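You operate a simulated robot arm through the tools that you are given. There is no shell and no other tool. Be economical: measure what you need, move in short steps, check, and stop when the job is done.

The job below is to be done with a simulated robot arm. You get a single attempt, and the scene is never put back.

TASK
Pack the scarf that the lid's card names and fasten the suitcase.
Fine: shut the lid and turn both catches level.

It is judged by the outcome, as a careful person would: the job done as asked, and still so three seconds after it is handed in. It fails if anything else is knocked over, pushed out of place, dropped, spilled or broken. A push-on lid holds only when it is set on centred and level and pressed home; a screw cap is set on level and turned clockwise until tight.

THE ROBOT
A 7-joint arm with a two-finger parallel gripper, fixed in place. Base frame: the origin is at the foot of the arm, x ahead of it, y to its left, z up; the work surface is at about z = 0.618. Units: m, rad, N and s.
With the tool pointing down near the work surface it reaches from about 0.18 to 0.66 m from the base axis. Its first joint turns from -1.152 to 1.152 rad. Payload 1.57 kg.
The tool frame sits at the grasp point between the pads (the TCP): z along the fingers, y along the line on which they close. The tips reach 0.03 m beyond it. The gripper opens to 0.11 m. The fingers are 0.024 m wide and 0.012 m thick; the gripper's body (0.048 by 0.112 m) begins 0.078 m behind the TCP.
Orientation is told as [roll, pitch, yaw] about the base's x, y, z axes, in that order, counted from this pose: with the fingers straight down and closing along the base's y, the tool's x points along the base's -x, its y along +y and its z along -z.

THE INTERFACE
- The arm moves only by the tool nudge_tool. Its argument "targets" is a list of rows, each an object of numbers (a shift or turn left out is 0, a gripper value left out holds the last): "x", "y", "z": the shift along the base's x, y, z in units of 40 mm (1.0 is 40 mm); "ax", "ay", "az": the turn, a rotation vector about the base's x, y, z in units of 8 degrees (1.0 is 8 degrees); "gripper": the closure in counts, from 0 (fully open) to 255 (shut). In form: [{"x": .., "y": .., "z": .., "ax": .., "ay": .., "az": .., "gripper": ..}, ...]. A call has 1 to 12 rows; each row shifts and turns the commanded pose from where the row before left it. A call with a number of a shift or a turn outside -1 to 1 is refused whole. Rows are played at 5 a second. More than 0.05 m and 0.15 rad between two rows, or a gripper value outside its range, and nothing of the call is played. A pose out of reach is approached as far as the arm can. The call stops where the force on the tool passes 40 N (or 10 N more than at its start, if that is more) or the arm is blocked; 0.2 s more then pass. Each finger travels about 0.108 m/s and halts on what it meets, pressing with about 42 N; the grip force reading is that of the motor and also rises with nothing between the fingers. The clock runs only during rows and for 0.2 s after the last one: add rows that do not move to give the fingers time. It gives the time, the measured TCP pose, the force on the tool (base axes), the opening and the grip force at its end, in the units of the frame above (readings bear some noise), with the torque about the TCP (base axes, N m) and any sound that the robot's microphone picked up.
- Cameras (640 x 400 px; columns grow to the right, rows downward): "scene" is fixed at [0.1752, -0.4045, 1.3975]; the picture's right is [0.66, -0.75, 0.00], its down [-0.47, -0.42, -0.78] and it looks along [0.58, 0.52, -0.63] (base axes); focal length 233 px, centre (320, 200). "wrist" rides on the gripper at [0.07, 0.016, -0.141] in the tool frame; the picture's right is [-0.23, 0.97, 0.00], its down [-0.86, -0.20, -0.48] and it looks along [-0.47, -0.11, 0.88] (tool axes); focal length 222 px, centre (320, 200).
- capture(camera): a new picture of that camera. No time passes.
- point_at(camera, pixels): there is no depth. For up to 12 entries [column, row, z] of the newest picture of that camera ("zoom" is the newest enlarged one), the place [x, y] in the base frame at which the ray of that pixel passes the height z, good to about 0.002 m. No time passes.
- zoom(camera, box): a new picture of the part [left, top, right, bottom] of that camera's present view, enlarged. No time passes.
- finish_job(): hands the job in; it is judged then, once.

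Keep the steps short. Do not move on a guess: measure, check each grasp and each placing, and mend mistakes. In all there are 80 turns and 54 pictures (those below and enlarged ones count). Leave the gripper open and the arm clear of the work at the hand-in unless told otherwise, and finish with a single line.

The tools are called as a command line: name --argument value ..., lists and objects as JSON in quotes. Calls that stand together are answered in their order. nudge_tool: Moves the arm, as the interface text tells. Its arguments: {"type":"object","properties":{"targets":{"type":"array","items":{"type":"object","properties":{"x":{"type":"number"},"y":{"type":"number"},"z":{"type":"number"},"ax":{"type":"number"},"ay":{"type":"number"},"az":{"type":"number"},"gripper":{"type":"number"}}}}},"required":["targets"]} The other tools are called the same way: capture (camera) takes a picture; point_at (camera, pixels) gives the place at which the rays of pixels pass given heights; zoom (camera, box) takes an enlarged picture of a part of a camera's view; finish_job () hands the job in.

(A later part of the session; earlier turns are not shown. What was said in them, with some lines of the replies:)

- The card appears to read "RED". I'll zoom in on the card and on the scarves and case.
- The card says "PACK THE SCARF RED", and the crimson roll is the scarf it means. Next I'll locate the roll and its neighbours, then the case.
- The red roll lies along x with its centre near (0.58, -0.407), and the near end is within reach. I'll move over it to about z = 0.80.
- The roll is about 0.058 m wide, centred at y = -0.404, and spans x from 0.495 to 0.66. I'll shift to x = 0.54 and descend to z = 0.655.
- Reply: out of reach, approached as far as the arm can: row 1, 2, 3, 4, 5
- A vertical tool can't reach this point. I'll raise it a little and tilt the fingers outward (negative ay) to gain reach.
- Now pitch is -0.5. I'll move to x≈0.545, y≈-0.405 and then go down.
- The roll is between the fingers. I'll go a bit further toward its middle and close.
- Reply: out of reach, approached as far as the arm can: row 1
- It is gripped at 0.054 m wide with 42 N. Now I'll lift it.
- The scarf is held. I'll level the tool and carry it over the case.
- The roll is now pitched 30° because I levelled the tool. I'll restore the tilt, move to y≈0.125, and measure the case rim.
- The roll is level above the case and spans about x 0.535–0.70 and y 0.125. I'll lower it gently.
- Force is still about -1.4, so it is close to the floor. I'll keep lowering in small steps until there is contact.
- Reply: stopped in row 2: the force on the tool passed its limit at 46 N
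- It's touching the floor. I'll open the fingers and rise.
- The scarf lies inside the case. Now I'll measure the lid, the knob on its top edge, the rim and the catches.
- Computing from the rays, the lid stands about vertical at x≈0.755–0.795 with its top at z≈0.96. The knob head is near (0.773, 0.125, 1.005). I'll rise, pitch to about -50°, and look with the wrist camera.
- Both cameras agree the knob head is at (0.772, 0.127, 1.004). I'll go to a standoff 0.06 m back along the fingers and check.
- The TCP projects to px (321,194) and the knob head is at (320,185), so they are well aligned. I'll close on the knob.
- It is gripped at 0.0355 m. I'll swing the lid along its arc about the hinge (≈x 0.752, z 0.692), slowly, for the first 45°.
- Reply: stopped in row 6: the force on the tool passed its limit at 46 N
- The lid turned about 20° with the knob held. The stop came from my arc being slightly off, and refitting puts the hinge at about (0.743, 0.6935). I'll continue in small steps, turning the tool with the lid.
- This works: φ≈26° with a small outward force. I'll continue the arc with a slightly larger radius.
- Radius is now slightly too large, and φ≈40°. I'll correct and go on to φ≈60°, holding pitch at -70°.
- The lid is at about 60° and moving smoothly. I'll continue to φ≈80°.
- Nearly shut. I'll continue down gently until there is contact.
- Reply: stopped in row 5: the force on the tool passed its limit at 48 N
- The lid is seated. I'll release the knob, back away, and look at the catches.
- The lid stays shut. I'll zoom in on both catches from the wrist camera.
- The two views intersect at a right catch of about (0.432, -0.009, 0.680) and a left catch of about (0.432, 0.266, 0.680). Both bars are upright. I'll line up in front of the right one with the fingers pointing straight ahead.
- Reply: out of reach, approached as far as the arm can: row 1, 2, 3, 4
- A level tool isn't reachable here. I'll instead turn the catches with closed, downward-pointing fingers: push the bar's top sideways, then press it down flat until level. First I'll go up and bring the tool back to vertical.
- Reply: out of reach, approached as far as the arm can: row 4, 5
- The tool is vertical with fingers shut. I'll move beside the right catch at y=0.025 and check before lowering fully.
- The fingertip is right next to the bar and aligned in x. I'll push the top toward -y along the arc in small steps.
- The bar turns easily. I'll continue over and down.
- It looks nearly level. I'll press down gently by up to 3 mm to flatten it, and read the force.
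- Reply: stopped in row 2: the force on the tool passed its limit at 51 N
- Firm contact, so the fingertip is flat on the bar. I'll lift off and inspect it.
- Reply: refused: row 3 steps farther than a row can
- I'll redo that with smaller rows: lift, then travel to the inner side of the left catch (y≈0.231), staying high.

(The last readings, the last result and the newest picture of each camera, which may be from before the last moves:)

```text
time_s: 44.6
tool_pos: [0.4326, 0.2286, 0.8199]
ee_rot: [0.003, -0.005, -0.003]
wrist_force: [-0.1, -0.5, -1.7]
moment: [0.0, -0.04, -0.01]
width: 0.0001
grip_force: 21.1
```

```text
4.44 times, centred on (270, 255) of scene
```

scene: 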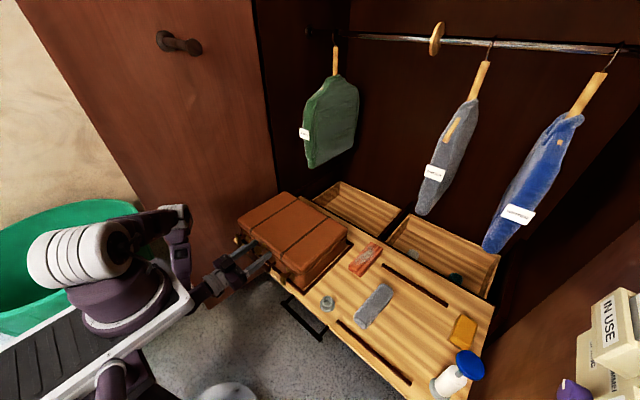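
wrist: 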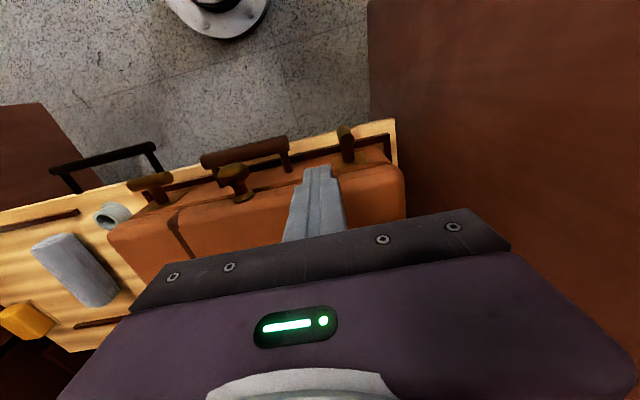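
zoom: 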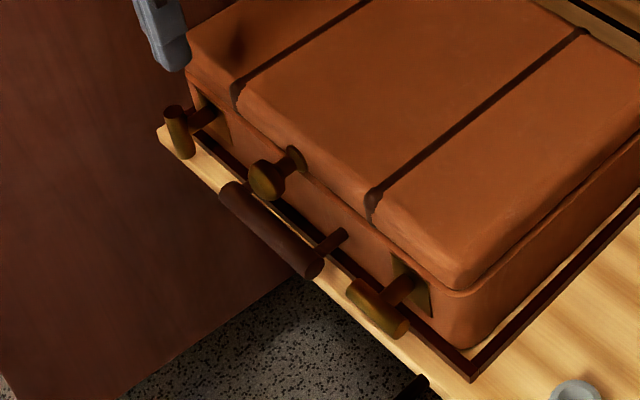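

The right catch is level, parallel to the handle. I'll check the left wall's clearance and the left bar position.

point_at --camera "wrist" --pixels '[[396, 150, 0.618], [372, 120, 0.618], [347, 131, 0.708], [150, 180, 0.69], [291, 140, 0.65]]'

```text
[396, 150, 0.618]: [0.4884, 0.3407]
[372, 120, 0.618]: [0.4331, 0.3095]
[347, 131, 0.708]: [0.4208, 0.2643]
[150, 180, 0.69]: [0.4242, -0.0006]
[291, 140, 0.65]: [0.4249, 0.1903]
```

Wall at y≈0.343 leaves about 15 mm clearance at the final pose. The bar top is at y≈0.264. I'll lower beside the bar and make the first push, mirrored.

nudge_tool --targets '[{"z": -0.9}, {"z": -0.9}, {"z": -0.63}, {"y": 0.2, "z": 0.03}, {"y": 0.15, "z": 0.03}, {"y": 0.15, "z": 0.05}, {"y": 0.14, "z": 0.05}, {}]'

zoom --camera "scene" --box '[205, 200, 305, 280]'

```text
time_s: 46.4
tool_pos: [0.4317, 0.2564, 0.7296]
ee_rot: [0.006, -0.006, -0.003]
wrist_force: [-0.1, 0.1, 0.9]
moment: [-0.02, 0.02, 0.0]
width: 0.0
grip_force: 21.3
```

```text
5.00 times, centred on (255, 240) of scene
```

zoom: 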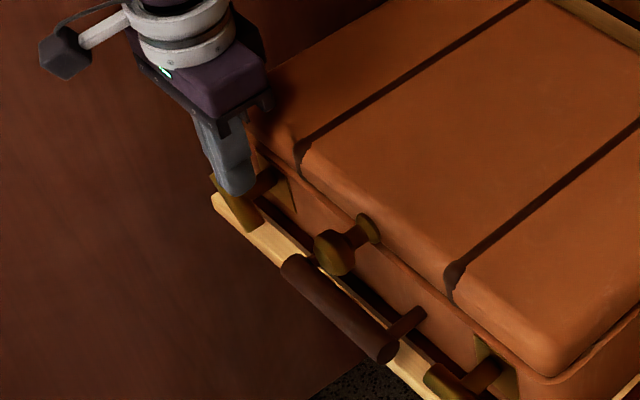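

The left bar is leaning over. I'll continue over and down.

nudge_tool --targets '[{"y": 0.12, "z": -0.02}, {"y": 0.12, "z": -0.06}, {"y": 0.1, "z": -0.09}, {"y": 0.05, "z": -0.08}, {}, {"z": -0.04}, {"z": -0.04}, {}]'

zoom --camera "scene" --box '[205, 200, 305, 280]'

```text
time_s: 47.6
tool_pos: [0.4328, 0.2714, 0.7203]
ee_rot: [0.001, -0.008, -0.004]
wrist_force: [-4.2, -2.0, 13.8]
moment: [-0.14, 0.12, 0.04]
width: 0.0002
grip_force: 21.1
stopped in row 6: the force on the tool passed its limit at 45 N (the readings are from after the stop); the commanded pose is now the measured one
```

```text
5.00 times, centred on (255, 240) of scene
```

zoom: 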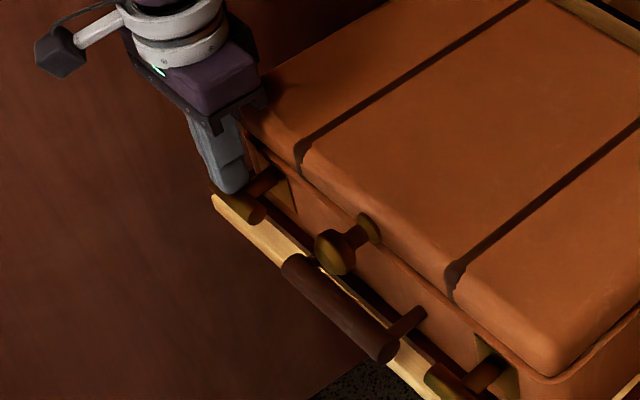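

Firm, flat contact at the same height as the right one. I'll lift off, back away, open the gripper and inspect.

nudge_tool --targets '[{"z": 0.7}, {"z": 0.9}, {"z": 0.9}, {"z": 0.9}, {"y": -0.9, "x": -0.4}, {"y": -0.9, "x": -0.4}, {"z": 0.9, "x": -0.4}, {"z": 0.9, "gripper": 0}, {"z": 0.9}, {}, {}]'

capture --camera "wrist"

zoom --camera "scene" --box '[205, 200, 315, 290]'

capture --camera "scene"

```text
time_s: 50.0
tool_pos: [0.3869, 0.1975, 0.9621]
ee_rot: [0.002, -0.006, -0.004]
wrist_force: [-0.1, 1.2, 0.0]
moment: [0.0, -0.01, 0.0]
width: 0.1101
grip_force: 0.1
```

```text
7 pictures are left
```

wrist: 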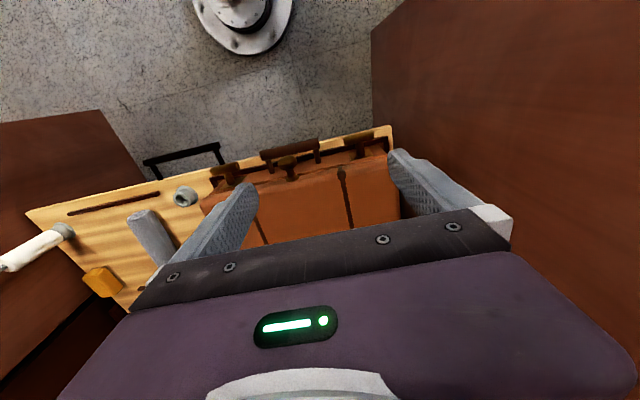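

```text
4.44 times, centred on (260, 245) of scene
```

zoom: 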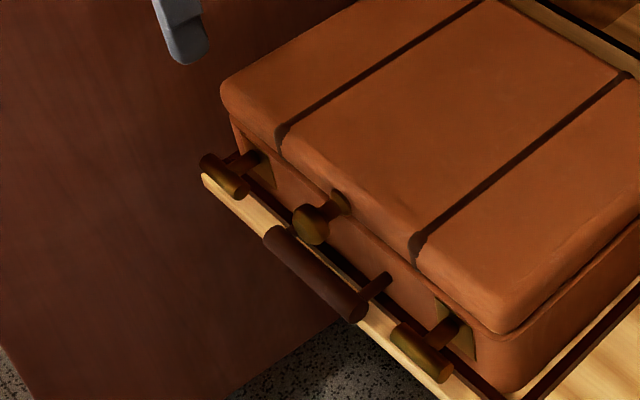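

```text
5 pictures are left
```

scene: 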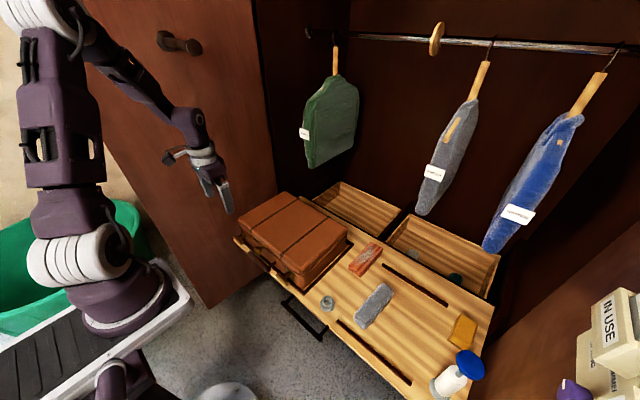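

The lid is flush, both catch bars run parallel to the handle (level), nothing else has moved, and the gripper is open and clear. I'll hand in now.

finish_job

```text
The job is handed in.
```

The red scarf is packed in the suitcase, the lid is shut, and both catches are turned level.
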